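You operate a simulated robot arm through the tools that you are given. There is no shell and no other tool. Be economical: measure what you need, move in short steps, check, and stop when the job is done.

Carry out the task below with a simulated two-armed robot. There is one attempt and no reset: what you move stays moved.

JOB
Pick up the tall carton from the fourth board from the bottom of the stock shelf with one hand, pass it to the other hand and put it on the top of the packing bench. Set down upright: tall carton.
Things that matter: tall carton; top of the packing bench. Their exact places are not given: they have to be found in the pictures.

It is judged by the outcome, as a careful person would: the job done as asked, and still so three seconds after it is handed in. It fails if anything else is knocked over, pushed out of place, dropped, spilled or broken.

ROBOT AND FRAMES
Two 7-joint arms with two-finger grippers on one trunk, on a base that drives. Base frame: it is fixed to the floor where the robot stands at the start and does not move with it; the origin is under the middle of the robot, x ahead of it, y to its left, z up. Units: cm, rad, N and s.
The left shoulder is at the start at [2.5, 21.2, 125.6], the right one opposite. With the tool pointing down near the work surface each hand reaches from about 10 to 62 cm from the robot's upright axis, wherever it stands, measured 20 degrees to its own side. Places, roughly: top of the packing bench [-400, 0, 80]. Payload 2.2 kg a hand.
Tool frame (each hand has its own): the origin (TCP) lies between the finger pads and is the grasp point; the fingertips stand 1.9 cm ahead of it; z points along the fingers, y is the line along which they close. Largest opening 11.6 cm; the body of the gripper starts 7 cm behind the TCP.
Orientation is that of the tool frame in the base frame, as a unit quaternion [x, y, z, w]. With the fingers straight down and closing along the base's y, the tool's x points along the base's -x, its y along +y and its z along -z.

CONTROLS
- The arms move only by the tool jog_arm. It takes "left_increments", "right_increments" or both (then of equal length, played together; a hand with none holds still); each is a list of rows, each a list of 7 numbers: the shift along the tool's x, y, z in units of 200 mm (1.0 is 200 mm), then the turn, a rotation vector about the tool's x, y, z in units of 60 degrees (1.0 is 60 degrees), then the finger opening in cm, from 0 to 11.6. In form: [[dx, dy, dz, wx, wy, wz, hand], ...]. A call has 1 to 20 rows; each row is the pose to reach, as a shift and turn from the pose commanded when the call began, along the tool's axes at that moment. A call with a number of a shift or a turn outside -1 to 1 is refused whole. Each row takes 0.2 s and may step no farther than 5 cm and 0.15 rad from the row before; otherwise, or with a gripper value out of range, the whole call is refused. A pose out of reach is approached as far as the arm can. The call stops where the force on the tool passes 40 N (or 10 N more than at its start, if that is more) or the arm is blocked; 0.2 s more then pass. The fingers move at their own pace and stop on an object; they squeeze with about 26 N. The grip force told is the motor's: it shows also when the fingers shut on nothing. Time passes only in rows, and 0.2 s behind the last, so rows that repeat a pose let the fingers close. The reply holds the time, the measured pose of the TCP, the force on the tool along the base axes, the opening and the grip force, in the units named above and with some noise, with the torque about the TCP (base axes, N m) and any sound that the robot's microphone picked up.
- Cameras (640 x 400 px; columns grow to the right, rows downward): "scene" is now at [13.18, -1.63, 145.28]; the picture's right is [-0.06, -1.00, -0.00], its down [-0.41, 0.03, -0.91] and it looks along [0.91, -0.05, -0.41] (base axes); focal length 214 px, centre (320, 200). "left" rides on the left gripper at [6.9, 1.5, -9.7] in its tool frame; the picture's right is [-0.21, 0.98, 0.00], its down [-0.76, -0.17, -0.63] and it looks along [-0.62, -0.14, 0.78] (tool axes); focal length 251 px, centre (320, 200). "right" rides on the right gripper at [6.9, -1.5, -9.7] in its tool frame; the picture's right is [0.21, 0.98, 0.00], its down [-0.76, 0.17, -0.63] and it looks along [-0.62, 0.14, 0.77] (tool axes); focal length 251 px, centre (320, 200).
- get_image(camera): a new picture of that camera. No time passes.
- move_column(by): slides the trunk up (or, below 0, down) by that many cm; the arms and the scene camera ride with it, the base frame stays. It gives what a move gives, with no picture.
- steer(legs): drives the robot by 1 to 6 legs, each [ahead, left, turn to the left] in cm, cm and rad, along the robot's own axes; the way and the turn of a leg run together, so that a leg with both is an arc; at most 150 cm and 3.142 rad a leg. The arms and the cameras ride along, it lands a little off, and it stops where it bumps. It gives what a move gives.
- pan_tilt(pan, tilt): turns the head with the scene camera to pan (to the left, within 1.396 rad either way) and tilt (down, from -0.506 to 1.204), counted from straight ahead of the robot. It gives what a move gives.
- measure_at(camera, pixels): there is no depth. For up to 12 entries [column, row, z] of the newest picture of that camera ("zoom" is the newest enlarged one), the place [x, y] in the base frame at which the ray of that pixel passes the height z, good to about 0.3 cm, but the place of the scene camera against the robot may be out by one fixed shift of up to 1.8 cm in any direction. No time passes.
- close_up(camera, box): a new picture of the part [left, top, right, bottom] of that camera's present view, enlarged. No time passes.
- finish_job(): hands the job in; it is judged then, once.

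Work in short steps. Measure before you move; look again where a grasp or a placing could have gone wrong, and mend it. You have 80 turns and 58 pictures in all, those below and enlarged ones among them. Open the grippers and draw the arms clear of the work before you hand the job in, unless the task says otherwise; then end with one line.

The tools are called after "Request:" by a JSON object that holds its "fn" and its "kwargs". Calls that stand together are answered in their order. jog_arm: Moves the arms, as the interface text tells. Its arguments: {"type":"object","properties":{"left_increments":{"type":"array","items":{"type":"array","items":{"type":"number"}}},"right_increments":{"type":"array","items":{"type":"array","items":{"type":"number"}}}},"required":[]} The other tools are called the same way: move_column (by) slides the trunk up or down; steer (legs) drives the base; pan_tilt (pan, tilt) turns the head that bears the scene camera; get_image (camera) takes a picture; measure_at (camera, pixels) gives the place at which the rays of pixels pass given heights; close_up (camera, box) takes an enlarged picture of a part of a camera's view; finish_job () hands the job in.

At the start:

```text
time_s: 0.0
left_tool_pos: [42.82, 20.02, 99.91]
left_tcp_rot: [0.001, 1.0, 0.0, 0.0]
left_ft_force: [-0.5, 0.1, -0.5]
left_ft_torque: [0.01, -0.02, 0.01]
left_finger_gap: 11.63
left_finger_force: 0.0
right_tool_pos: [45.77, -12.38, 114.79]
right_tcp_rot: [0.0, 1.0, 0.001, 0.0]
right_ft_force: [-0.5, -0.3, 0.4]
right_ft_torque: [0.01, 0.03, 0.02]
right_finger_gap: 11.58
right_finger_force: 0.1
trunk travel left (down, up): [-40.0, 9.0]
robot x, y, heading: [-0.05, -0.19, 0.003]
head pan, tilt: [-0.059, 0.415]
```

scene: 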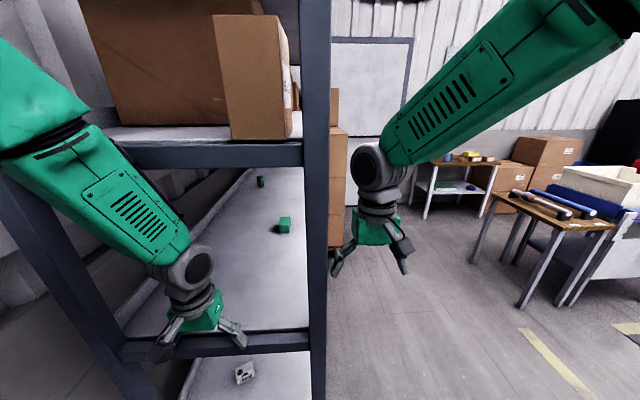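
right: 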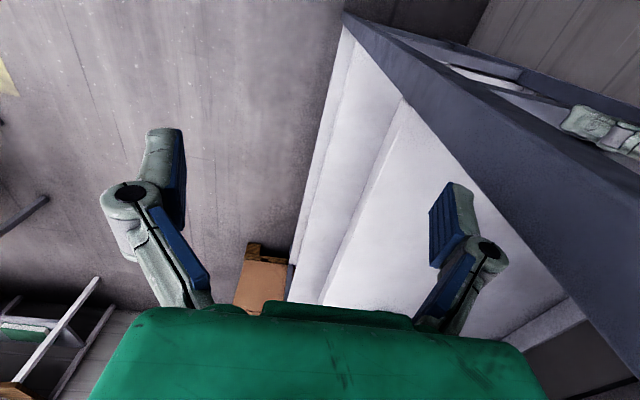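
left: 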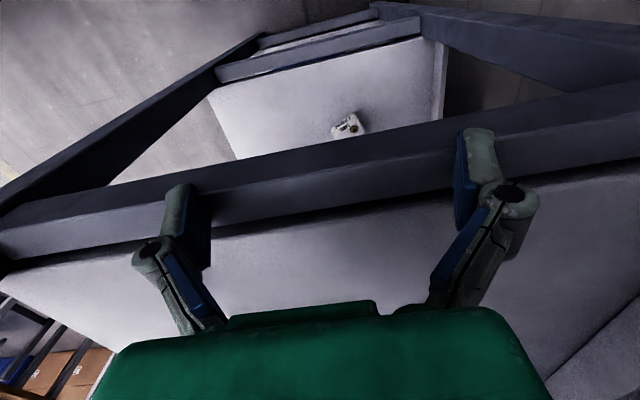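

The shelf stands ahead-left, with a carton at about (250,75) on an upper board. I pan left and look level to count the boards.

Request:
{"fn": "pan_tilt", "kwargs": {"pan": 0.3, "tilt": 0.0}}

Request:
{"fn": "get_image", "kwargs": {"camera": "scene"}}

```text
time_s: 0.9
left_tool_pos: [42.48, 20.17, 100.08]
left_tcp_rot: [0.0, 1.0, 0.0, 0.001]
left_ft_force: [-0.9, -0.3, 0.2]
left_ft_torque: [0.01, 0.03, 0.02]
left_finger_gap: 11.6
left_finger_force: 0.1
right_tool_pos: [45.43, -12.3, 114.99]
right_tcp_rot: [0.0, 1.0, 0.0, 0.001]
right_ft_force: [0.6, -0.2, 0.3]
right_ft_torque: [0.06, -0.01, 0.01]
right_finger_gap: 11.59
right_finger_force: 0.1
trunk travel left (down, up): [-40.0, 9.0]
robot x, y, heading: [-0.02, 0.2, 0.004]
head pan, tilt: [0.3, 0.0]
```

```text
54 pictures are left
```

scene: 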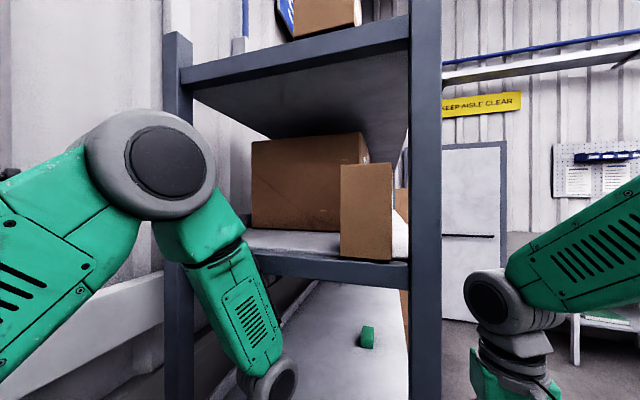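

The carton (365,210) stands at the right-front of a board, in front of a bigger box. I look down to count boards beneath it.

Request:
{"fn": "pan_tilt", "kwargs": {"pan": 0.3, "tilt": 0.75}}

Request:
{"fn": "get_image", "kwargs": {"camera": "scene"}}

```text
time_s: 2.0
left_tool_pos: [42.49, 20.36, 99.9]
left_tcp_rot: [0.0, 1.0, 0.001, 0.001]
left_ft_force: [0.5, 0.8, 0.3]
left_ft_torque: [0.03, -0.01, 0.01]
left_finger_gap: 11.6
left_finger_force: 0.0
right_tool_pos: [45.54, -12.04, 115.05]
right_tcp_rot: [0.001, 1.0, 0.001, 0.001]
right_ft_force: [0.6, 0.5, -0.2]
right_ft_torque: [0.01, 0.01, -0.02]
right_finger_gap: 11.61
right_finger_force: 0.0
trunk travel left (down, up): [-40.0, 9.0]
robot x, y, heading: [-0.23, -0.06, 0.002]
head pan, tilt: [0.3, 0.75]
```

```text
53 pictures are left
```

scene: 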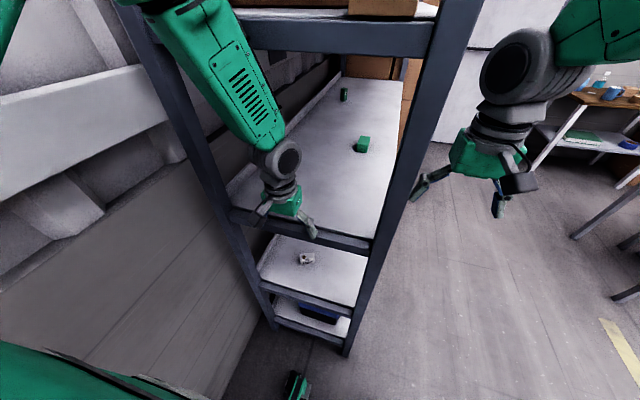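

Boards counted: blue-bin board, white-item board, green-cube board, then the carton's board is the fourth. Next I measure the shelf's foot and board candidates.

Request:
{"fn": "measure_at", "kwargs": {"camera": "scene", "pixels": [[345, 357, 0], [270, 327, 0], [295, 385, 0], [295, 385, 10], [362, 255, 80], [362, 255, 90], [362, 240, 90], [428, 55, 130], [428, 55, 125], [428, 55, 120]]}}

Request:
{"fn": "pan_tilt", "kwargs": {"pan": 0.0, "tilt": 0.25}}

Request:
{"fn": "get_image", "kwargs": {"camera": "scene"}}

```text
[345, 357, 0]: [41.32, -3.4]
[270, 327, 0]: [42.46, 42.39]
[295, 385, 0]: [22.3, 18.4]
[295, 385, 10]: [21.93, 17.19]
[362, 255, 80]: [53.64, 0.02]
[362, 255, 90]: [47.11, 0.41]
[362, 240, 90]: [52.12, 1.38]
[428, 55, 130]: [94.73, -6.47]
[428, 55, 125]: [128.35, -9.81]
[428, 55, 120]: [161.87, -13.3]
```

```text
time_s: 2.9
left_tool_pos: [42.51, 20.33, 99.95]
left_tcp_rot: [0.0, 1.0, 0.001, 0.001]
left_ft_force: [0.0, -0.2, -1.0]
left_ft_torque: [0.01, 0.02, -0.02]
left_finger_gap: 11.6
left_finger_force: 0.1
right_tool_pos: [45.56, -12.17, 115.08]
right_tcp_rot: [0.0, 1.0, 0.001, 0.0]
right_ft_force: [-0.4, 0.5, 0.2]
right_ft_torque: [0.04, 0.01, 0.0]
right_finger_gap: 11.62
right_finger_force: 0.2
trunk travel left (down, up): [-40.0, 9.0]
robot x, y, heading: [-0.08, 0.12, 0.002]
head pan, tilt: [0.0, 0.25]
```

```text
52 pictures are left
```

scene: 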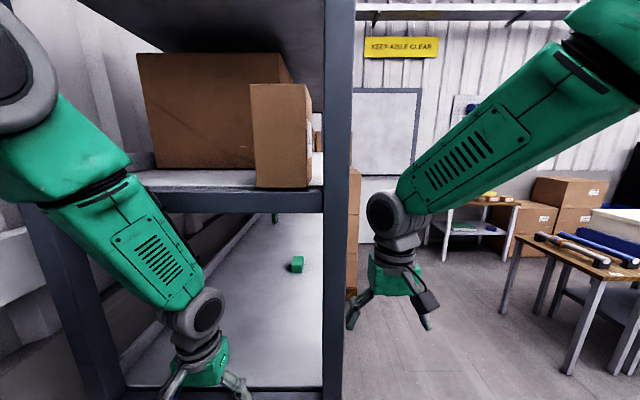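

I use the left wrist view (rail of board 3 crossing at col 320, rows 150–225) together with the scene view to fix the shelf front and board heights.

Request:
{"fn": "measure_at", "kwargs": {"camera": "left", "pixels": [[320, 152, 85], [320, 180, 85], [320, 222, 85], [320, 152, 95], [320, 180, 95], [320, 222, 95], [345, 125, 45], [345, 125, 55]]}}

Request:
{"fn": "measure_at", "kwargs": {"camera": "scene", "pixels": [[280, 386, 85], [280, 386, 90], [280, 386, 95], [290, 189, 125], [290, 189, 130], [290, 189, 135], [290, 212, 125], [290, 212, 130], [290, 212, 135], [258, 186, 130], [308, 186, 130]]}}

```text
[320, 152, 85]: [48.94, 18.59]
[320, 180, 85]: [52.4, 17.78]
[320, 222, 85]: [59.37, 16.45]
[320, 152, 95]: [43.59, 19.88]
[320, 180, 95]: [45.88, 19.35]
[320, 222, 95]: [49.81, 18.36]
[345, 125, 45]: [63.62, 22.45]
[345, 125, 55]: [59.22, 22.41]
```

```text
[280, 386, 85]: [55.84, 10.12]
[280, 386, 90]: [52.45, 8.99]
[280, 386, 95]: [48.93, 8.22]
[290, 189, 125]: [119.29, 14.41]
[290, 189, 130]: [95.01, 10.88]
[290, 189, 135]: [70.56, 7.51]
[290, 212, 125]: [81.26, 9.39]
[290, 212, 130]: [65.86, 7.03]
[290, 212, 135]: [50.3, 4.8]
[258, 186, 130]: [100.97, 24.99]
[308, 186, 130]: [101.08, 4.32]
```

Board 3 top is near z≈94, rail front near x≈45, and board 4 near z≈138. I back off 25 cm to free the arms from the shelf, then raise the trunk for a better look down on board 4.

Request:
{"fn": "steer", "kwargs": {"legs": [[-25, 0, 0]]}}

Request:
{"fn": "move_column", "kwargs": {"by": 9}}

Request:
{"fn": "get_image", "kwargs": {"camera": "scene"}}

```text
time_s: 4.7
left_tool_pos: [17.77, 20.23, 99.9]
left_tcp_rot: [0.0, 1.0, 0.0, 0.0]
left_ft_force: [0.0, -0.8, 0.5]
left_ft_torque: [-0.01, 0.0, 0.0]
left_finger_gap: 11.59
left_finger_force: 0.1
right_tool_pos: [20.72, -12.22, 115.0]
right_tcp_rot: [0.001, 1.0, -0.001, 0.001]
right_ft_force: [0.3, -0.6, -0.5]
right_ft_torque: [0.0, -0.03, 0.04]
right_finger_gap: 11.57
right_finger_force: 0.1
trunk travel left (down, up): [-40.0, 9.0]
robot x, y, heading: [-24.69, 0.26, -0.003]
head pan, tilt: [0.0, 0.25]
```

```text
time_s: 6.0
left_tool_pos: [17.33, 20.26, 109.02]
left_tcp_rot: [0.001, 1.0, 0.0, 0.003]
left_ft_force: [-0.4, 0.2, -0.5]
left_ft_torque: [-0.01, -0.01, -0.02]
left_finger_gap: 11.62
left_finger_force: 0.1
right_tool_pos: [20.3, -12.13, 124.03]
right_tcp_rot: [0.001, 1.0, 0.0, 0.003]
right_ft_force: [-1.1, -0.8, 0.0]
right_ft_torque: [0.03, 0.02, 0.01]
right_finger_gap: 11.61
right_finger_force: 0.0
trunk travel left (down, up): [-49.0, 0.0]
robot x, y, heading: [-25.01, -0.38, -0.002]
head pan, tilt: [0.0, 0.25]
```

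```text
51 pictures are left
```

scene: 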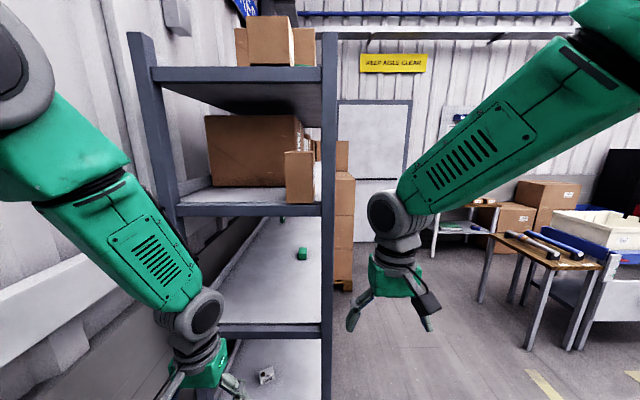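

The whole shelf is now clear. I enlarge the carton's region.

Request:
{"fn": "close_up", "kwargs": {"camera": "scene", "box": [180, 100, 360, 220]}}

```text
3.33 times, centred on (270, 160) of scene
```

zoom: 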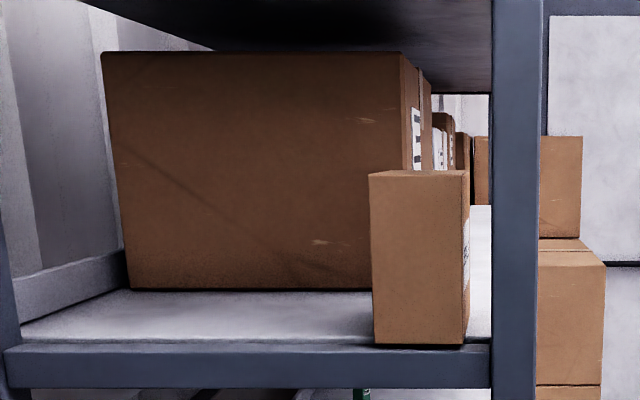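

Carton front face bottom edge at zoom row 344, cols 374–462; rail top front row ~350. I measure at candidate heights.

Request:
{"fn": "measure_at", "kwargs": {"camera": "zoom", "pixels": [[250, 350, 130], [250, 350, 134], [250, 350, 138], [250, 388, 130], [250, 388, 134], [376, 344, 130], [376, 344, 134], [376, 344, 138], [462, 344, 134], [462, 176, 155], [370, 176, 155], [492, 370, 134]]}}

```text
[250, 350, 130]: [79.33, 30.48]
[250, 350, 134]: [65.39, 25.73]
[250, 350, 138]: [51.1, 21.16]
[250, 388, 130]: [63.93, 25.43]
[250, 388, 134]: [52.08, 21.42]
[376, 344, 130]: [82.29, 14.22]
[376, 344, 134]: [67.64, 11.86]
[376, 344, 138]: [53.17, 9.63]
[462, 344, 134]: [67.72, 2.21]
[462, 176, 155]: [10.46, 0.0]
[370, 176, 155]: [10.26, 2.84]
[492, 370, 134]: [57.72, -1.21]
```

Carton front is about 7 cm wide, y≈2–9, front face x≈48, board z≈139.5, height ≈14. I need its depth and yaw, so I look from the right side.

Request:
{"fn": "steer", "kwargs": {"legs": [[0, -42, 0]]}}

Request:
{"fn": "pan_tilt", "kwargs": {"pan": 0.55, "tilt": 0.2}}

Request:
{"fn": "get_image", "kwargs": {"camera": "scene"}}

```text
time_s: 8.6
left_tool_pos: [17.43, -21.65, 109.03]
left_tcp_rot: [-0.001, 1.0, 0.0, 0.004]
left_ft_force: [0.8, -0.2, 0.1]
left_ft_torque: [0.0, 0.01, 0.01]
left_finger_gap: 11.61
left_finger_force: 0.0
right_tool_pos: [20.29, -53.95, 124.18]
right_tcp_rot: [-0.001, 1.0, -0.002, 0.002]
right_ft_force: [-0.2, 0.2, -0.4]
right_ft_torque: [-0.01, 0.02, 0.01]
right_finger_gap: 11.61
right_finger_force: 0.1
trunk travel left (down, up): [-49.0, 0.0]
robot x, y, heading: [-24.98, -42.52, 0.002]
head pan, tilt: [0.0, 0.25]
```

```text
time_s: 9.5
left_tool_pos: [17.1, -22.15, 109.32]
left_tcp_rot: [-0.002, 1.0, 0.002, 0.004]
left_ft_force: [0.7, -0.5, 0.1]
left_ft_torque: [-0.01, -0.04, 0.02]
left_finger_gap: 11.59
left_finger_force: 0.1
right_tool_pos: [19.96, -54.6, 124.22]
right_tcp_rot: [-0.002, 1.0, 0.001, 0.004]
right_ft_force: [0.1, 0.3, 0.3]
right_ft_torque: [0.02, -0.01, 0.01]
right_finger_gap: 11.6
right_finger_force: 0.1
trunk travel left (down, up): [-49.0, 0.0]
robot x, y, heading: [-24.59, -42.33, -0.0]
head pan, tilt: [0.55, 0.201]
```

```text
49 pictures are left
```

scene: 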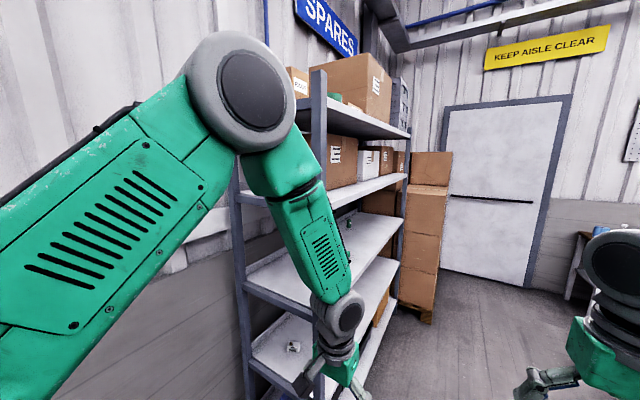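

The arm hides the carton from here; I come back 26 cm to see it just right of the arm.

Request:
{"fn": "steer", "kwargs": {"legs": [[0, 25, 0]]}}

Request:
{"fn": "close_up", "kwargs": {"camera": "scene", "box": [300, 80, 480, 192]}}

```text
time_s: 11.4
left_tool_pos: [16.96, 3.2, 109.05]
left_tcp_rot: [-0.002, 1.0, -0.001, 0.004]
left_ft_force: [-0.2, 0.3, 0.5]
left_ft_torque: [-0.07, 0.01, 0.01]
left_finger_gap: 11.6
left_finger_force: 0.0
right_tool_pos: [19.88, -29.05, 124.39]
right_tcp_rot: [-0.002, 1.0, -0.002, 0.005]
right_ft_force: [0.0, 0.2, -0.7]
right_ft_torque: [-0.01, -0.01, -0.02]
right_finger_gap: 11.62
right_finger_force: 0.1
trunk travel left (down, up): [-49.0, 0.0]
robot x, y, heading: [-24.88, -17.22, 0.001]
head pan, tilt: [0.55, 0.201]
```

```text
3.56 times, centred on (390, 136) of scene
```

zoom: 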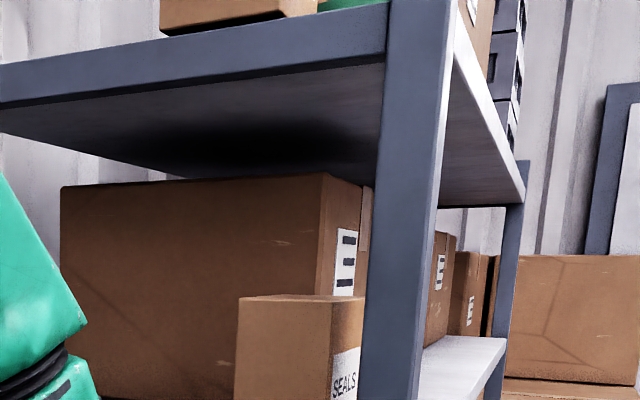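

The carton's side face shows; I frame it lower.

Request:
{"fn": "close_up", "kwargs": {"camera": "scene", "box": [310, 140, 450, 228]}}

```text
4.55 times, centred on (380, 184) of scene
```

zoom: 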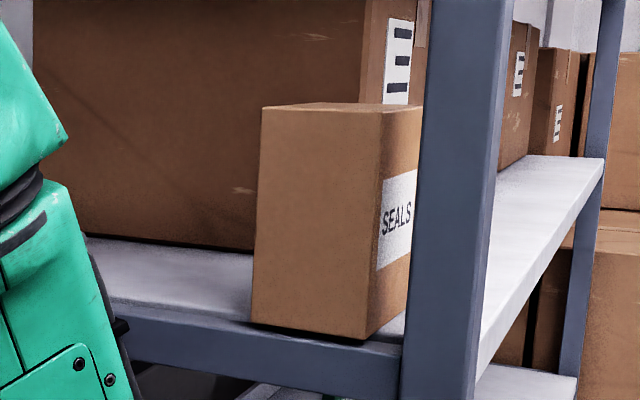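

I measure the carton's bottom corners, side edge, post and rail edges at the board's height.

Request:
{"fn": "measure_at", "kwargs": {"camera": "zoom", "pixels": [[250, 323, 139], [368, 341, 139], [405, 310, 139], [250, 323, 140], [368, 341, 140], [405, 310, 140], [200, 317, 139], [200, 317, 140], [403, 345, 139], [490, 300, 139], [580, 170, 139], [480, 350, 139]]}}

```text
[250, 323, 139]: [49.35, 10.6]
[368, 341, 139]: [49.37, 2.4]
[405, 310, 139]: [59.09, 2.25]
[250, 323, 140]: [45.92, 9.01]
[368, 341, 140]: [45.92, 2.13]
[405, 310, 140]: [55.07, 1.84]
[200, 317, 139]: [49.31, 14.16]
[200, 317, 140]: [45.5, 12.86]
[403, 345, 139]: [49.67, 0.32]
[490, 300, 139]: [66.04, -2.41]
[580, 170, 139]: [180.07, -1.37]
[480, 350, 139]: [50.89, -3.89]
```

The carton is square to the shelf (edges at x≈45–48, y≈2–9), with the post inner edge near y≈0. I raise the left hand and pitch it toward horizontal, still 25 cm clear of the shelf, so its camera can look at the carton.

Request:
{"fn": "jog_arm", "kwargs": {"left_increments": [[0, 0, -0.125, 0, -0.12, 0, 9], [0, 0, -0.25, 0, -0.24, 0, 9], [0, 0, -0.375, 0, -0.36, 0, 9], [0, 0, -0.5, 0, -0.48, 0, 9], [0, 0, -0.625, 0, -0.6, 0, 9], [0, 0, -0.75, 0, -0.72, 0, 9], [0, 0, -0.875, 0, -0.84, 0, 9], [0, 0, -1, 0, -0.95, 0, 9]]}}

Request:
{"fn": "get_image", "kwargs": {"camera": "left"}}

```text
time_s: 13.2
left_tool_pos: [19.14, 2.46, 130.3]
left_tcp_rot: [-0.004, 0.876, 0.001, 0.482]
left_ft_force: [-0.3, 0.9, -1.0]
left_ft_torque: [0.02, -0.03, -0.03]
left_finger_gap: 8.98
left_finger_force: 0.0
left hand out of reach, approached as far as the arm can: row 6, 7, 8
right_tool_pos: [19.45, -28.63, 124.55]
right_tcp_rot: [-0.002, 1.0, -0.002, 0.007]
right_ft_force: [-0.4, 0.5, 0.0]
right_ft_torque: [-0.01, -0.03, -0.01]
right_finger_gap: 11.61
right_finger_force: 0.1
trunk travel left (down, up): [-49.0, 0.0]
robot x, y, heading: [-24.76, -17.36, 0.004]
head pan, tilt: [0.55, 0.201]
```

```text
46 pictures are left
```

left: 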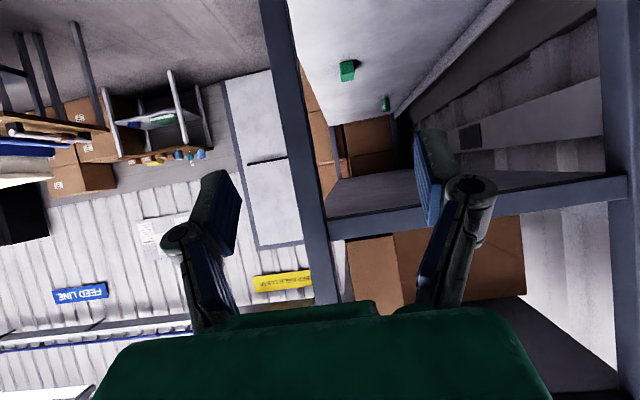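

The upside-down left view shows the post (cols 280–328), rail and the carton (345–400, 235–310). I measure the rail top, post inner edge and carton edges from this camera.

Request:
{"fn": "measure_at", "kwargs": {"camera": "left", "pixels": [[370, 237, 138], [370, 237, 139], [370, 237, 140], [370, 213, 134], [370, 213, 135], [370, 213, 136], [333, 238, 138], [333, 238, 140], [346, 240, 139], [403, 234, 139], [325, 213, 135], [300, 160, 125]]}}

Request:
{"fn": "close_up", "kwargs": {"camera": "left", "box": [260, 180, 460, 320]}}

```text
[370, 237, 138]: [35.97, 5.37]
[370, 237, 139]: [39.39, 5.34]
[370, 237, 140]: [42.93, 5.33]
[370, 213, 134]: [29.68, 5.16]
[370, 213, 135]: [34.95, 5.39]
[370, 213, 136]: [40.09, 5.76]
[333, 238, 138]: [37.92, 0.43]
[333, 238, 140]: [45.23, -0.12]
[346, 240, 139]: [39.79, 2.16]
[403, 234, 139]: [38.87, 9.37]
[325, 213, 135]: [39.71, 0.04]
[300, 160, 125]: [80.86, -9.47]
```

```text
2.86 times, centred on (360, 250) of left
```

zoom: 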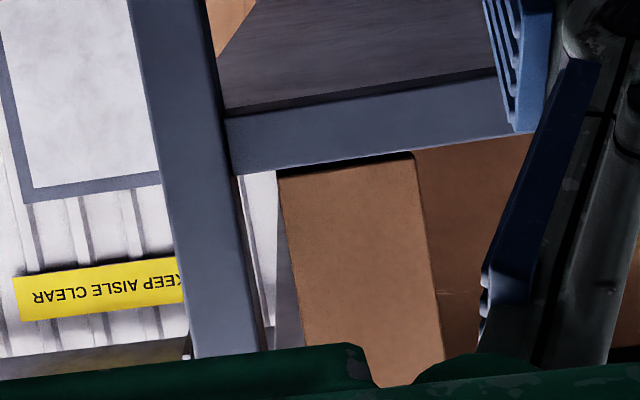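

Rail spans z≈136.3–140.3 at x≈43. I measure the carton's bottom edge pixels more exactly from the enlarged view.

Request:
{"fn": "measure_at", "kwargs": {"camera": "zoom", "pixels": [[279, 172, 140.3], [279, 172, 141], [413, 155, 140.3], [413, 155, 141], [232, 174, 140], [300, 345, 155], [440, 330, 155], [265, 345, 155]]}}

```text
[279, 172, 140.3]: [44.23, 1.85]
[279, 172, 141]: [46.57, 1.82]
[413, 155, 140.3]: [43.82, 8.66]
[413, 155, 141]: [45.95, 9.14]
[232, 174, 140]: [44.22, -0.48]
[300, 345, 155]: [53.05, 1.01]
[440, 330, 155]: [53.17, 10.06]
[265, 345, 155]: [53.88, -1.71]
```

Carton spans y≈1.9–8.9 at x≈45, post inner edge y≈-0.4. I bring the left hand horizontal at about (30, 5.4, 147), still short of the shelf.

Request:
{"fn": "jog_arm", "kwargs": {"left_increments": [[-0.14, 0.02, 0, 0, -0.08, 0, 8.6], [-0.28, 0.04, 0, 0, -0.16, 0, 8.6], [-0.42, 0.06, 0.01, 0, -0.24, 0, 8.6], [-0.56, 0.08, 0.01, 0, -0.32, 0, 8.6], [-0.7, 0.1, 0.01, 0, -0.4, 0, 8.6], [-0.84, 0.12, 0.02, 0, -0.47, 0, 8.6], [-0.98, 0.14, 0.02, 0, -0.54, 0, 8.6]]}}

```text
time_s: 14.8
left_tool_pos: [30.15, 4.35, 146.66]
left_tcp_rot: [0.0, 0.707, 0.004, 0.707]
left_ft_force: [-0.2, -0.1, 0.0]
left_ft_torque: [0.0, -0.03, -0.04]
left_finger_gap: 8.6
left_finger_force: 0.1
right_tool_pos: [19.76, -29.48, 124.21]
right_tcp_rot: [-0.004, 1.0, 0.002, 0.005]
right_ft_force: [0.4, 1.2, 0.1]
right_ft_torque: [-0.02, 0.01, -0.03]
right_finger_gap: 11.6
right_finger_force: 0.2
trunk travel left (down, up): [-49.0, 0.0]
robot x, y, heading: [-25.11, -17.02, 0.004]
head pan, tilt: [0.55, 0.201]
```

The left hand is level at (30, 4.4, 147). I drive ahead 9 cm so the fingertips stop about 4 cm short of the carton, then look.

Request:
{"fn": "steer", "kwargs": {"legs": [[9, 0, 0]]}}

Request:
{"fn": "get_image", "kwargs": {"camera": "left"}}

Request:
{"fn": "pan_tilt", "kwargs": {"pan": 0.35, "tilt": 0.25}}

Request:
{"fn": "get_image", "kwargs": {"camera": "scene"}}

```text
time_s: 15.9
left_tool_pos: [38.89, 6.2, 146.52]
left_tcp_rot: [-0.007, 0.706, -0.001, 0.708]
left_ft_force: [0.0, 0.7, 0.4]
left_ft_torque: [0.02, 0.0, -0.04]
left_finger_gap: 8.63
left_finger_force: 0.0
right_tool_pos: [28.51, -27.98, 124.56]
right_tcp_rot: [-0.004, 1.0, -0.003, 0.007]
right_ft_force: [0.1, -0.1, 0.5]
right_ft_torque: [0.01, -0.01, 0.0]
right_finger_gap: 11.6
right_finger_force: 0.0
trunk travel left (down, up): [-49.0, 0.0]
robot x, y, heading: [-15.65, -16.9, 0.001]
head pan, tilt: [0.55, 0.201]
```

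```text
44 pictures are left
```

left: 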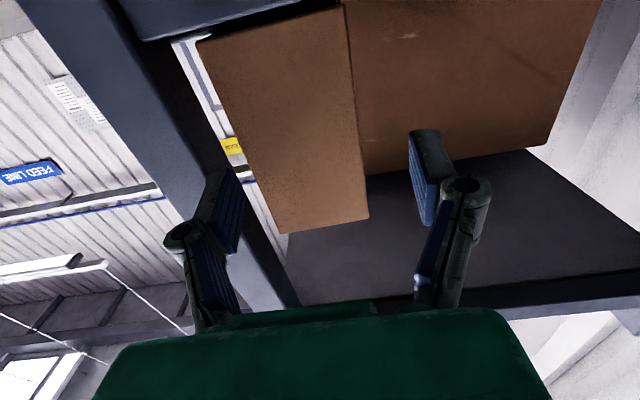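

```text
time_s: 16.6
left_tool_pos: [39.06, 4.19, 146.71]
left_tcp_rot: [0.0, 0.707, 0.004, 0.707]
left_ft_force: [0.1, -0.2, -0.1]
left_ft_torque: [0.03, 0.0, 0.0]
left_finger_gap: 8.58
left_finger_force: 0.0
right_tool_pos: [28.76, -29.66, 124.18]
right_tcp_rot: [-0.004, 1.0, 0.003, 0.005]
right_ft_force: [-1.0, 0.1, -0.5]
right_ft_torque: [0.0, 0.02, 0.0]
right_finger_gap: 11.61
right_finger_force: 0.1
trunk travel left (down, up): [-49.0, 0.0]
robot x, y, heading: [-16.09, -16.79, 0.0]
head pan, tilt: [0.351, 0.25]
```

```text
43 pictures are left
```

scene: 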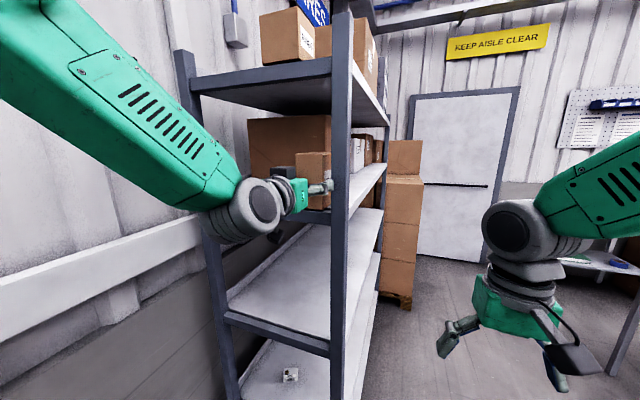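

The reading swung from y 6.2 to 4.2 after settling, so I retake the left view before aligning.

Request:
{"fn": "get_image", "kwargs": {"camera": "left"}}

```text
42 pictures are left
```

left: 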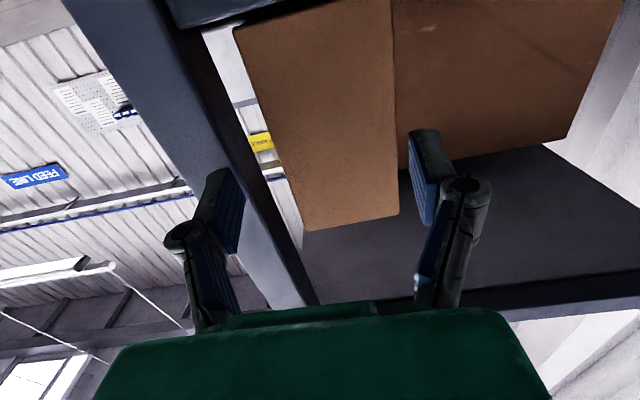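

Settled, the hand is at y≈4.2. I measure carton top corners (305,230), (398,214) and mid-face edges at hand height.

Request:
{"fn": "measure_at", "kwargs": {"camera": "left", "pixels": [[305, 230, 153], [305, 230, 154], [305, 230, 155], [398, 214, 153], [398, 214, 154], [398, 214, 155], [265, 115, 146.5], [396, 105, 146.5], [205, 115, 146.5], [237, 30, 141]]}}

```text
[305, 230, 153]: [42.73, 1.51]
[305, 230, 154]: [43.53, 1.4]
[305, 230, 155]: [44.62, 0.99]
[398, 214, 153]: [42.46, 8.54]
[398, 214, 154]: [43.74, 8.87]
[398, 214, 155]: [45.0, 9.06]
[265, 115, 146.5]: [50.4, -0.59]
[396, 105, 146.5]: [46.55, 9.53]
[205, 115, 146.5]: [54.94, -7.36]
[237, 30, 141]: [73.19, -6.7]
```

Carton y≈1.3–8.9 and top z≈154; the finger needs to enter the 2 cm gap to the post. I shift +1.0 cm in y and go 3 cm ahead (tips just short of the carton), then look.

Request:
{"fn": "jog_arm", "kwargs": {"left_increments": [[0, 0.05, 0, 0, 0, 0, 8.6], [0, 0.05, 0.08, 0, 0, 0, 8.6], [0, 0.05, 0.15, 0, 0, 0, 8.6], [0, 0.05, 0.15, 0, 0, 0, 8.6]]}}

Request:
{"fn": "get_image", "kwargs": {"camera": "left"}}

Request:
{"fn": "close_up", "kwargs": {"camera": "scene", "box": [250, 120, 390, 220]}}

```text
time_s: 17.6
left_tool_pos: [41.98, 5.66, 146.61]
left_tcp_rot: [-0.002, 0.707, 0.002, 0.707]
left_ft_force: [-1.5, 0.4, -0.1]
left_ft_torque: [-0.02, -0.05, -0.2]
left_finger_gap: 9.2
left_finger_force: 0.1
right_tool_pos: [28.69, -28.94, 124.46]
right_tcp_rot: [-0.003, 1.0, 0.002, 0.006]
right_ft_force: [-0.2, 0.0, 0.1]
right_ft_torque: [-0.02, 0.04, -0.01]
right_finger_gap: 11.59
right_finger_force: 0.1
trunk travel left (down, up): [-49.0, 0.0]
robot x, y, heading: [-15.98, -16.56, 0.003]
head pan, tilt: [0.351, 0.25]
```

```text
41 pictures are left
```

left: 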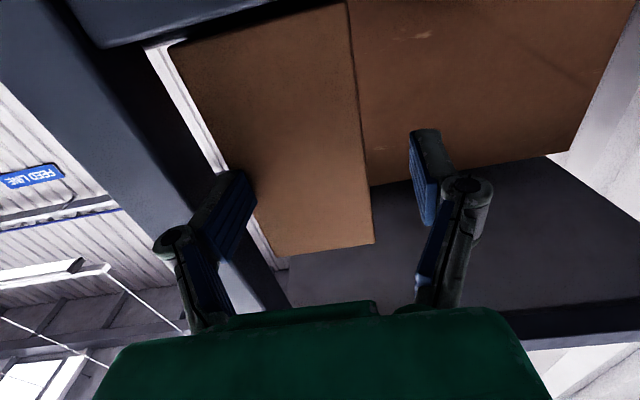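

```text
4.00 times, centred on (320, 170) of scene
```

zoom: 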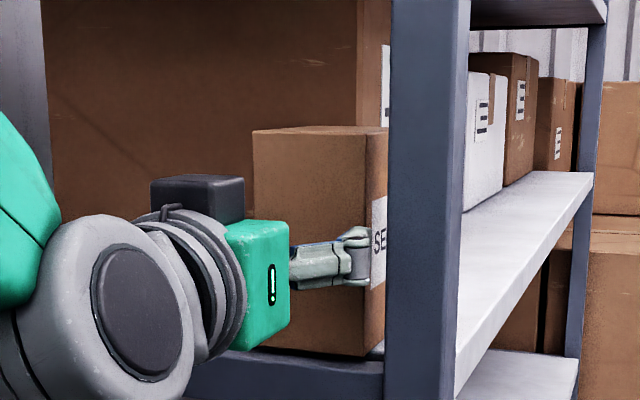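

The gap reading (9.2) shows the right fingertip is resting on the carton's face; image geometry puts the carton centre 1.2 cm toward -y of the hand. I back off 2 cm, shift -1.2 cm, set 8.4 cm and check.

Request:
{"fn": "jog_arm", "kwargs": {"left_increments": [[0, 0, -0.1, 0, 0, 0, 8.6], [0, -0.03, -0.1, 0, 0, 0, 8.4], [0, -0.06, -0.1, 0, 0, 0, 8.4], [0, -0.06, -0.1, 0, 0, 0, 8.4], [0, -0.06, -0.1, 0, 0, 0, 8.4]]}}

Request:
{"fn": "get_image", "kwargs": {"camera": "left"}}

```text
time_s: 18.8
left_tool_pos: [39.98, 4.94, 146.65]
left_tcp_rot: [-0.004, 0.707, 0.004, 0.707]
left_ft_force: [-0.7, 2.9, -0.6]
left_ft_torque: [-0.02, 0.04, -0.03]
left_finger_gap: 8.37
left_finger_force: 0.1
right_tool_pos: [28.5, -28.93, 124.33]
right_tcp_rot: [-0.005, 1.0, 0.002, 0.006]
right_ft_force: [1.0, 0.0, -0.6]
right_ft_torque: [-0.01, 0.01, 0.0]
right_finger_gap: 11.63
right_finger_force: 0.0
trunk travel left (down, up): [-49.0, 0.0]
robot x, y, heading: [-15.9, -16.79, 0.009]
head pan, tilt: [0.351, 0.25]
```

```text
39 pictures are left
```

left: 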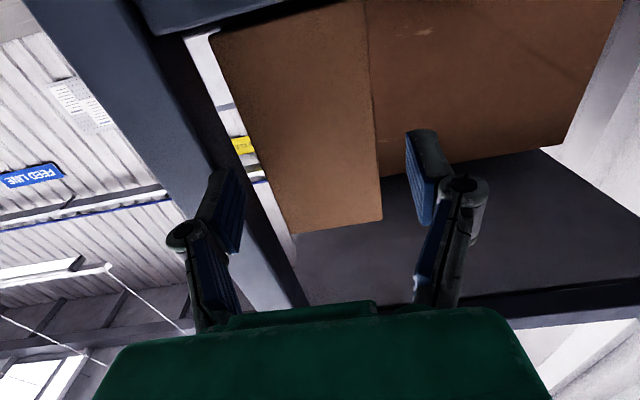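

Now the carton spans about -3.7..+3.3 cm in the hand's frame — nearly centred. I let it settle and read again before going in.

Request:
{"fn": "jog_arm", "kwargs": {"left_increments": [[0, 0, 0, 0, 0, 0, 8.4], [0, 0, 0, 0, 0, 0, 8.4], [0, 0, 0, 0, 0, 0, 8.4]]}}

Request:
{"fn": "close_up", "kwargs": {"camera": "left", "box": [120, 60, 480, 300]}}

```text
time_s: 19.6
left_tool_pos: [39.98, 4.09, 146.76]
left_tcp_rot: [-0.001, 0.706, 0.004, 0.708]
left_ft_force: [-0.8, -1.3, 0.9]
left_ft_torque: [-0.04, 0.05, 0.08]
left_finger_gap: 8.56
left_finger_force: 1.5
right_tool_pos: [28.48, -29.57, 124.36]
right_tcp_rot: [-0.003, 1.0, 0.002, 0.007]
right_ft_force: [0.0, 1.0, -0.9]
right_ft_torque: [0.02, -0.01, 0.0]
right_finger_gap: 11.6
right_finger_force: 0.1
trunk travel left (down, up): [-49.0, 0.0]
robot x, y, heading: [-15.9, -16.86, 0.003]
head pan, tilt: [0.351, 0.25]
```

```text
1.67 times, centred on (300, 180) of left
```

zoom: 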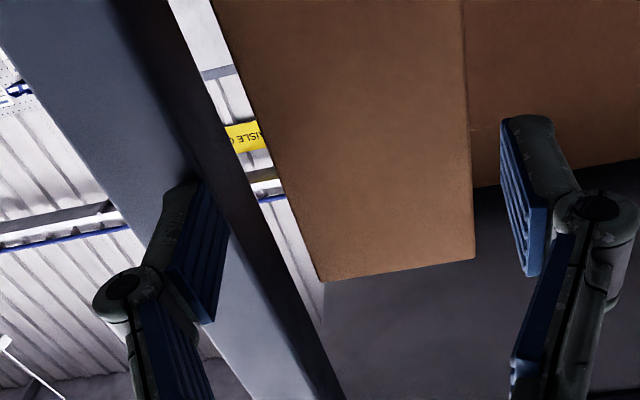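

Settled, the carton centre lies +0.6 cm of the hand and the right fingertip brushes the post's front (gap 8.56, 1.5 N). I back off 1 cm, shift +0.6 cm slowly, and let it settle.

Request:
{"fn": "jog_arm", "kwargs": {"left_increments": [[0, 0, -0.05, 0, 0, 0, 8.4], [0, 0.015, -0.05, 0, 0, 0, 8.2], [0, 0.03, -0.05, 0, 0, 0, 8.2], [0, 0.03, -0.05, 0, 0, 0, 8.2], [0, 0.03, -0.05, 0, 0, 0, 8.2], [0, 0.03, -0.05, 0, 0, 0, 8.2], [0, 0.03, -0.05, 0, 0, 0, 8.2], [0, 0.03, -0.05, 0, 0, 0, 8.2]]}}

Request:
{"fn": "close_up", "kwargs": {"camera": "left", "box": [120, 60, 480, 300]}}

```text
time_s: 21.4
left_tool_pos: [38.81, 4.77, 146.75]
left_tcp_rot: [-0.001, 0.706, 0.005, 0.708]
left_ft_force: [-0.1, -0.4, 0.7]
left_ft_torque: [0.03, 0.01, -0.02]
left_finger_gap: 8.22
left_finger_force: 0.1
right_tool_pos: [28.55, -29.52, 124.34]
right_tcp_rot: [-0.003, 1.0, 0.003, 0.006]
right_ft_force: [0.0, 0.0, -0.3]
right_ft_torque: [-0.01, 0.0, -0.03]
right_finger_gap: 11.61
right_finger_force: 0.1
trunk travel left (down, up): [-49.0, 0.0]
robot x, y, heading: [-15.58, -16.83, 0.01]
head pan, tilt: [0.351, 0.25]
```

```text
1.67 times, centred on (300, 180) of left
```

zoom: 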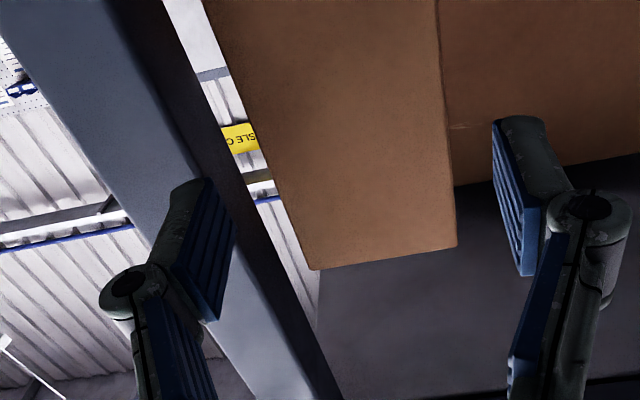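

Now the carton is centred (±3.5 cm in hand frame). I advance 7.7 cm slowly in line.

Request:
{"fn": "jog_arm", "kwargs": {"left_increments": [[0, 0, 0.03, 0, 0, 0, 8.2], [0, 0, 0.07, 0, 0, 0, 8.2], [0, 0, 0.12, 0, 0, 0, 8.2], [0, 0, 0.17, 0, 0, 0, 8.2], [0, 0, 0.22, 0, 0, 0, 8.2], [0, 0, 0.27, 0, 0, 0, 8.2], [0, 0, 0.32, 0, 0, 0, 8.2], [0, 0, 0.36, 0, 0, 0, 8.2], [0, 0, 0.385, 0, 0, 0, 8.2], [0, 0, 0.385, 0, 0, 0, 8.2], [0, 0, 0.385, 0, 0, 0, 8.2]]}}

Request:
{"fn": "get_image", "kwargs": {"camera": "left"}}

```text
time_s: 23.8
left_tool_pos: [46.6, 5.05, 146.7]
left_tcp_rot: [-0.001, 0.706, 0.003, 0.708]
left_ft_force: [-4.9, 10.2, 0.0]
left_ft_torque: [0.04, -0.02, -0.61]
left_finger_gap: 7.92
left_finger_force: 0.0
right_tool_pos: [28.48, -29.32, 124.38]
right_tcp_rot: [-0.004, 1.0, 0.001, 0.008]
right_ft_force: [0.2, 0.2, -0.9]
right_ft_torque: [-0.03, -0.02, 0.01]
right_finger_gap: 11.6
right_finger_force: 0.0
trunk travel left (down, up): [-49.0, 0.0]
robot x, y, heading: [-16.15, -16.92, 0.004]
head pan, tilt: [0.351, 0.25]
```

```text
36 pictures are left
```

left: 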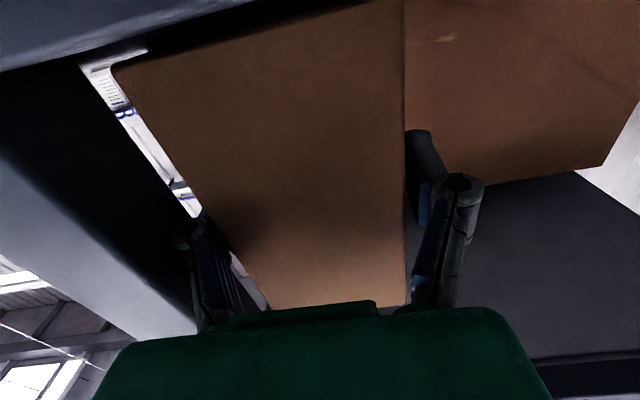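

The fingers straddle the carton; ~10 N sideways hints the right finger brushes the post. I nudge +0.2 cm in y and close.

Request:
{"fn": "jog_arm", "kwargs": {"left_increments": [[0, 0.01, 0, 0, 0, 0, 7.5], [0, 0.01, 0, 0, 0, 0, 6], [0, 0.01, 0, 0, 0, 0, 5], [0, 0.01, 0, 0, 0, 0, 5], [0, 0.01, 0, 0, 0, 0, 5]]}}

```text
time_s: 25.0
left_tool_pos: [46.56, 4.92, 146.69]
left_tcp_rot: [-0.001, 0.707, 0.004, 0.708]
left_ft_force: [0.2, -0.7, 0.9]
left_ft_torque: [-0.09, -0.06, -0.06]
left_finger_gap: 7.0
left_finger_force: 26.3
right_tool_pos: [28.55, -29.51, 124.34]
right_tcp_rot: [-0.004, 1.0, 0.002, 0.006]
right_ft_force: [0.7, -0.9, -0.9]
right_ft_torque: [0.02, -0.03, -0.04]
right_finger_gap: 11.57
right_finger_force: 0.1
trunk travel left (down, up): [-49.0, 0.0]
robot x, y, heading: [-15.96, -16.88, 0.007]
head pan, tilt: [0.351, 0.25]
```

Gripped at 7.0 cm with 26 N. I lift 2.5 cm and edge +0.4 cm from the post, then draw back 8 cm.

Request:
{"fn": "jog_arm", "kwargs": {"left_increments": [[-0.03, 0.01, 0, 0, 0, 0, 5], [-0.07, 0.02, 0, 0, 0, 0, 5], [-0.125, 0.02, 0, 0, 0, 0, 5], [-0.125, 0.02, 0, 0, 0, 0, 5], [-0.125, 0.02, -0.05, 0, 0, 0, 5], [-0.125, 0.02, -0.12, 0, 0, 0, 5], [-0.125, 0.02, -0.2, 0, 0, 0, 5], [-0.125, 0.02, -0.28, 0, 0, 0, 5], [-0.125, 0.02, -0.36, 0, 0, 0, 5], [-0.125, 0.02, -0.4, 0, 0, 0, 5]]}}

Request:
{"fn": "get_image", "kwargs": {"camera": "scene"}}

```text
time_s: 27.2
left_tool_pos: [38.54, 5.62, 149.31]
left_tcp_rot: [-0.002, 0.706, 0.004, 0.708]
left_ft_force: [-0.7, 0.0, -2.9]
left_ft_torque: [0.01, 0.04, -0.03]
left_finger_gap: 7.0
left_finger_force: 26.2
right_tool_pos: [28.5, -29.2, 124.34]
right_tcp_rot: [-0.004, 1.0, 0.002, 0.006]
right_ft_force: [-1.4, -0.5, -0.4]
right_ft_torque: [0.01, -0.02, 0.02]
right_finger_gap: 11.6
right_finger_force: 0.1
trunk travel left (down, up): [-49.0, 0.0]
robot x, y, heading: [-16.21, -16.88, 0.003]
head pan, tilt: [0.351, 0.25]
```

```text
35 pictures are left
```

scene: 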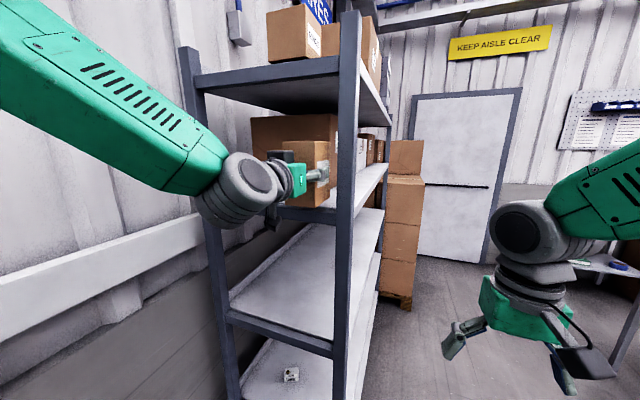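

The carton is held and lifted, about 3 N. I back the robot 35 cm away from the shelf.

Request:
{"fn": "steer", "kwargs": {"legs": [[-35, 0, 0]]}}

Request:
{"fn": "pan_tilt", "kwargs": {"pan": 0.2, "tilt": 0.3}}

Request:
{"fn": "get_image", "kwargs": {"camera": "scene"}}

```text
time_s: 29.5
left_tool_pos: [3.98, 4.88, 149.11]
left_tcp_rot: [0.0, 0.707, 0.004, 0.707]
left_ft_force: [0.9, 1.1, -2.7]
left_ft_torque: [0.0, 0.03, 0.0]
left_finger_gap: 7.0
left_finger_force: 25.5
right_tool_pos: [-6.19, -29.92, 124.25]
right_tcp_rot: [-0.003, 1.0, 0.004, 0.004]
right_ft_force: [0.3, -0.5, 0.7]
right_ft_torque: [-0.01, 0.01, 0.0]
right_finger_gap: 11.59
right_finger_force: 0.0
trunk travel left (down, up): [-49.0, 0.0]
robot x, y, heading: [-50.8, -16.76, 0.005]
head pan, tilt: [0.351, 0.25]
```

```text
time_s: 30.2
left_tool_pos: [3.38, 5.03, 149.32]
left_tcp_rot: [-0.001, 0.706, 0.003, 0.708]
left_ft_force: [-0.3, -0.2, -3.2]
left_ft_torque: [-0.02, 0.03, 0.03]
left_finger_gap: 6.99
left_finger_force: 26.2
right_tool_pos: [-6.6, -29.89, 124.4]
right_tcp_rot: [-0.003, 1.0, 0.003, 0.007]
right_ft_force: [-0.1, -0.3, 0.1]
right_ft_torque: [0.0, 0.0, 0.01]
right_finger_gap: 11.57
right_finger_force: 0.1
trunk travel left (down, up): [-49.0, 0.0]
robot x, y, heading: [-50.83, -16.95, 0.0]
head pan, tilt: [0.201, 0.3]
```

```text
34 pictures are left
```

scene: 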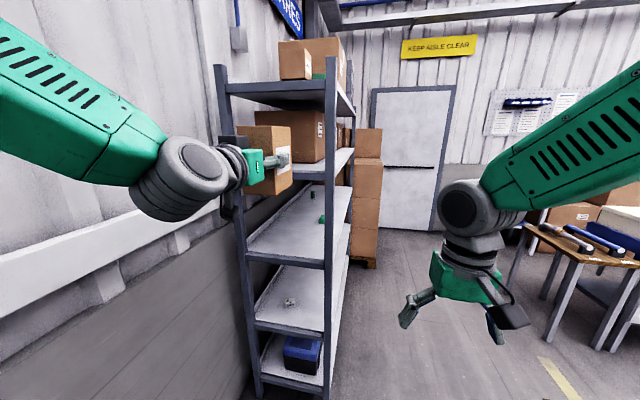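

The shelf is undisturbed. For the handover I lower the carton in front of the chest: 20 cm down, 10 cm toward the middle, 8 cm back.

Request:
{"fn": "jog_arm", "kwargs": {"left_increments": [[0.125, -0.06, -0.05, 0, 0, 0, 5], [0.25, -0.12, -0.1, 0, 0, 0, 5], [0.375, -0.18, -0.15, 0, 0, 0, 5], [0.5, -0.25, -0.2, 0, 0, 0, 5], [0.625, -0.31, -0.25, 0, 0, 0, 5], [0.75, -0.37, -0.3, 0, 0, 0, 5], [0.875, -0.43, -0.35, 0, 0, 0, 5], [1, -0.5, -0.4, 0, 0, 0, 5]]}}

```text
time_s: 32.0
left_tool_pos: [-4.5, -5.23, 129.33]
left_tcp_rot: [-0.001, 0.706, 0.004, 0.708]
left_ft_force: [0.0, -0.9, -2.3]
left_ft_torque: [-0.03, 0.03, 0.01]
left_finger_gap: 7.03
left_finger_force: 25.9
right_tool_pos: [-6.73, -29.91, 124.4]
right_tcp_rot: [-0.003, 1.0, 0.002, 0.006]
right_ft_force: [-0.2, -0.8, -0.5]
right_ft_torque: [-0.04, 0.02, 0.01]
right_finger_gap: 11.6
right_finger_force: 0.1
trunk travel left (down, up): [-49.0, 0.0]
robot x, y, heading: [-50.99, -16.97, -0.001]
head pan, tilt: [0.201, 0.3]
```

Left arm follows well. I lower it 14 cm more and 7 cm inward, while raising the right hand 7 cm.

Request:
{"fn": "jog_arm", "kwargs": {"left_increments": [[0.14, -0.07, 0, 0, 0, 0, 5], [0.28, -0.14, 0, 0, 0, 0, 5], [0.42, -0.21, 0, 0, 0, 0, 5], [0.56, -0.28, 0, 0, 0, 0, 5], [0.7, -0.35, 0, 0, 0, 0, 5]], "right_increments": [[0, 0, -0.07, 0, 0, 0, 10.5], [0, 0, -0.14, 0, 0, 0, 10.5], [0, 0, -0.21, 0, 0, 0, 10.5], [0, 0, -0.28, 0, 0, 0, 10.5], [0, 0, -0.35, 0, 0, 0, 10.5]]}}

Request:
{"fn": "pan_tilt", "kwargs": {"pan": 0.0, "tilt": 0.6}}

Request:
{"fn": "get_image", "kwargs": {"camera": "scene"}}

Request:
{"fn": "get_image", "kwargs": {"camera": "right"}}

```text
time_s: 33.2
left_tool_pos: [-4.26, -11.68, 115.44]
left_tcp_rot: [-0.002, 0.705, 0.006, 0.709]
left_ft_force: [-0.3, 0.1, -2.5]
left_ft_torque: [0.0, 0.06, -0.01]
left_finger_gap: 7.0
left_finger_force: 25.9
right_tool_pos: [-6.82, -30.12, 131.37]
right_tcp_rot: [-0.003, 1.0, 0.005, 0.007]
right_ft_force: [0.5, 0.2, 0.3]
right_ft_torque: [0.05, 0.03, 0.04]
right_finger_gap: 10.49
right_finger_force: 0.0
trunk travel left (down, up): [-49.0, 0.0]
robot x, y, heading: [-50.93, -16.94, -0.002]
head pan, tilt: [0.201, 0.3]
```

```text
time_s: 34.0
left_tool_pos: [-4.34, -11.72, 115.27]
left_tcp_rot: [-0.003, 0.706, 0.006, 0.708]
left_ft_force: [0.4, 1.4, -2.0]
left_ft_torque: [0.0, 0.05, 0.0]
left_finger_gap: 7.02
left_finger_force: 26.1
right_tool_pos: [-7.0, -30.12, 131.5]
right_tcp_rot: [-0.003, 1.0, 0.003, 0.007]
right_ft_force: [0.4, -0.2, 0.1]
right_ft_torque: [-0.02, -0.04, 0.01]
right_finger_gap: 10.49
right_finger_force: 0.1
trunk travel left (down, up): [-49.0, 0.0]
robot x, y, heading: [-50.68, -16.92, -0.003]
head pan, tilt: [0.0, 0.6]
```

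```text
33 pictures are left
```

scene: 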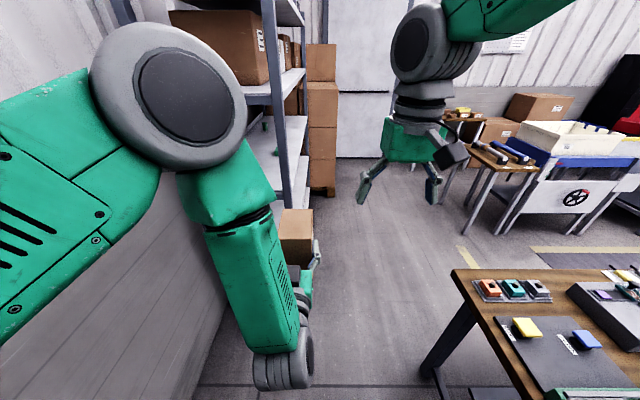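

```text
32 pictures are left
```

right: 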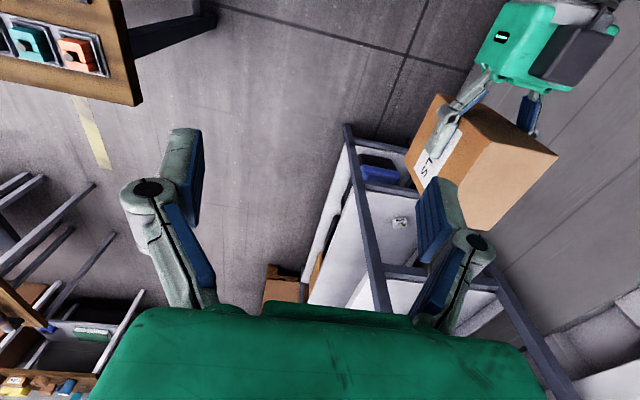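

In the right wrist view the carton's top face has corners about (556,156), (472,142), (440,185), (497,229). I enlarge to pick them and measure.

Request:
{"fn": "close_up", "kwargs": {"camera": "right", "box": [380, 60, 600, 260]}}

```text
2.00 times, centred on (490, 160) of right
```

zoom: 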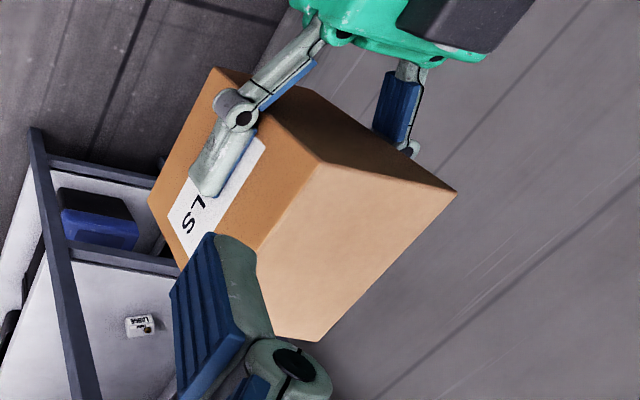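

Request:
{"fn": "measure_at", "kwargs": {"camera": "zoom", "pixels": [[457, 192, 122.5], [322, 162, 122.5], [320, 342, 122.5], [275, 333, 122.5], [258, 250, 122.5], [457, 192, 121.5], [322, 162, 121.5], [320, 342, 121.5]]}}

```text
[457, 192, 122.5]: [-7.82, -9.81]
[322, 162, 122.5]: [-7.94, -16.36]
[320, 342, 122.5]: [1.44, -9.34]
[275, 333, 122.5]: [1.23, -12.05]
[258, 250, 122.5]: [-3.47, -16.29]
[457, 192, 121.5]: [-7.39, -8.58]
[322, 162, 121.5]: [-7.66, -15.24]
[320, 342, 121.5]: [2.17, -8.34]
```

Top sits near z≈121.5, carton x from -7.3 to 2.2, y -15.2 to -8.2. I move the right hand above it (x -1.2, y -11.7) staying at z 131.5.

Request:
{"fn": "jog_arm", "kwargs": {"right_increments": [[-0.03, 0.09, 0, 0, 0, 0, 10.5], [-0.06, 0.19, 0, 0, 0, 0, 10.5], [-0.09, 0.29, 0, 0, 0, 0, 10.5], [-0.12, 0.39, 0, 0, 0, 0, 10.5], [-0.15, 0.49, 0, 0, 0, 0, 10.5], [-0.18, 0.59, 0, 0, 0, 0, 10.5], [-0.21, 0.69, 0, 0, 0, 0, 10.5], [-0.24, 0.79, 0, 0, 0, 0, 10.5], [-0.27, 0.87, 0, 0, 0, 0, 10.5], [-0.29, 0.92, 0, 0, 0, 0, 10.5], [-0.29, 0.92, 0, 0, 0, 0, 10.5], [-0.29, 0.92, 0, 0, 0, 0, 10.5]]}}

Request:
{"fn": "get_image", "kwargs": {"camera": "right"}}

Request:
{"fn": "get_image", "kwargs": {"camera": "scene"}}

```text
time_s: 36.8
left_tool_pos: [-4.54, -11.55, 115.41]
left_tcp_rot: [-0.006, 0.706, 0.006, 0.709]
left_ft_force: [-0.6, 1.0, -2.1]
left_ft_torque: [-0.01, 0.01, 0.0]
left_finger_gap: 7.01
left_finger_force: 26.1
right_tool_pos: [-0.31, -13.12, 135.17]
right_tcp_rot: [0.017, 0.999, 0.035, 0.022]
right_ft_force: [-1.2, -0.4, 0.3]
right_ft_torque: [0.0, -0.01, -0.04]
right_finger_gap: 10.51
right_finger_force: 0.0
trunk travel left (down, up): [-49.0, 0.0]
robot x, y, heading: [-50.96, -16.87, 0.001]
head pan, tilt: [0.0, 0.6]
stopped in row 12 (right hand): the arm was blocked; the commanded pose is now the measured one
```

```text
30 pictures are left
```

right: 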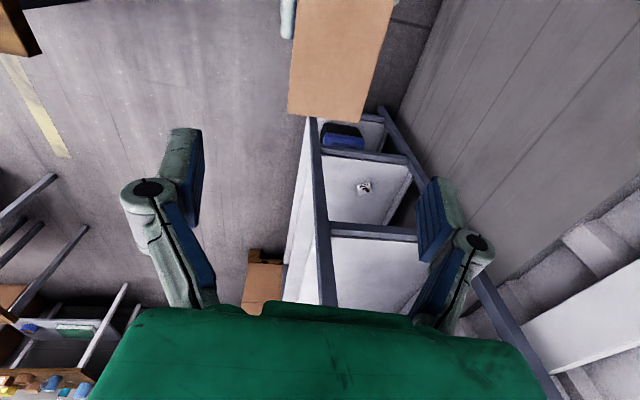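

```text
29 pictures are left
```

scene: 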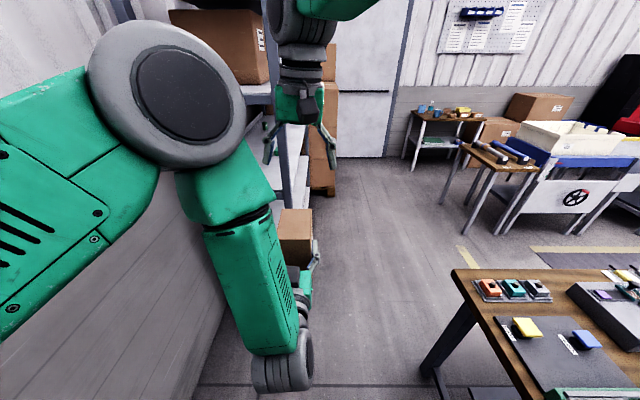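

The right arm hit its limit that high (tilted, z 135). I lower the left hand 14 cm and move it 6 cm further toward the right.

Request:
{"fn": "jog_arm", "kwargs": {"left_increments": [[0.14, -0.06, 0, 0, 0, 0, 5], [0.28, -0.12, 0, 0, 0, 0, 5], [0.42, -0.18, 0, 0, 0, 0, 5], [0.56, -0.24, 0, 0, 0, 0, 5], [0.7, -0.3, 0, 0, 0, 0, 5]]}}

```text
time_s: 38.0
left_tool_pos: [-4.46, -17.81, 101.49]
left_tcp_rot: [-0.004, 0.705, 0.005, 0.709]
left_ft_force: [0.0, 0.4, -1.3]
left_ft_torque: [0.03, 0.03, -0.02]
left_finger_gap: 7.02
left_finger_force: 25.8
right_tool_pos: [-0.41, -13.04, 135.17]
right_tcp_rot: [0.014, 0.999, 0.035, 0.022]
right_ft_force: [0.7, 1.0, 0.2]
right_ft_torque: [0.03, 0.0, -0.01]
right_finger_gap: 10.47
right_finger_force: 0.1
trunk travel left (down, up): [-49.0, 0.0]
robot x, y, heading: [-50.99, -16.97, 0.001]
head pan, tilt: [0.0, 0.6]
```

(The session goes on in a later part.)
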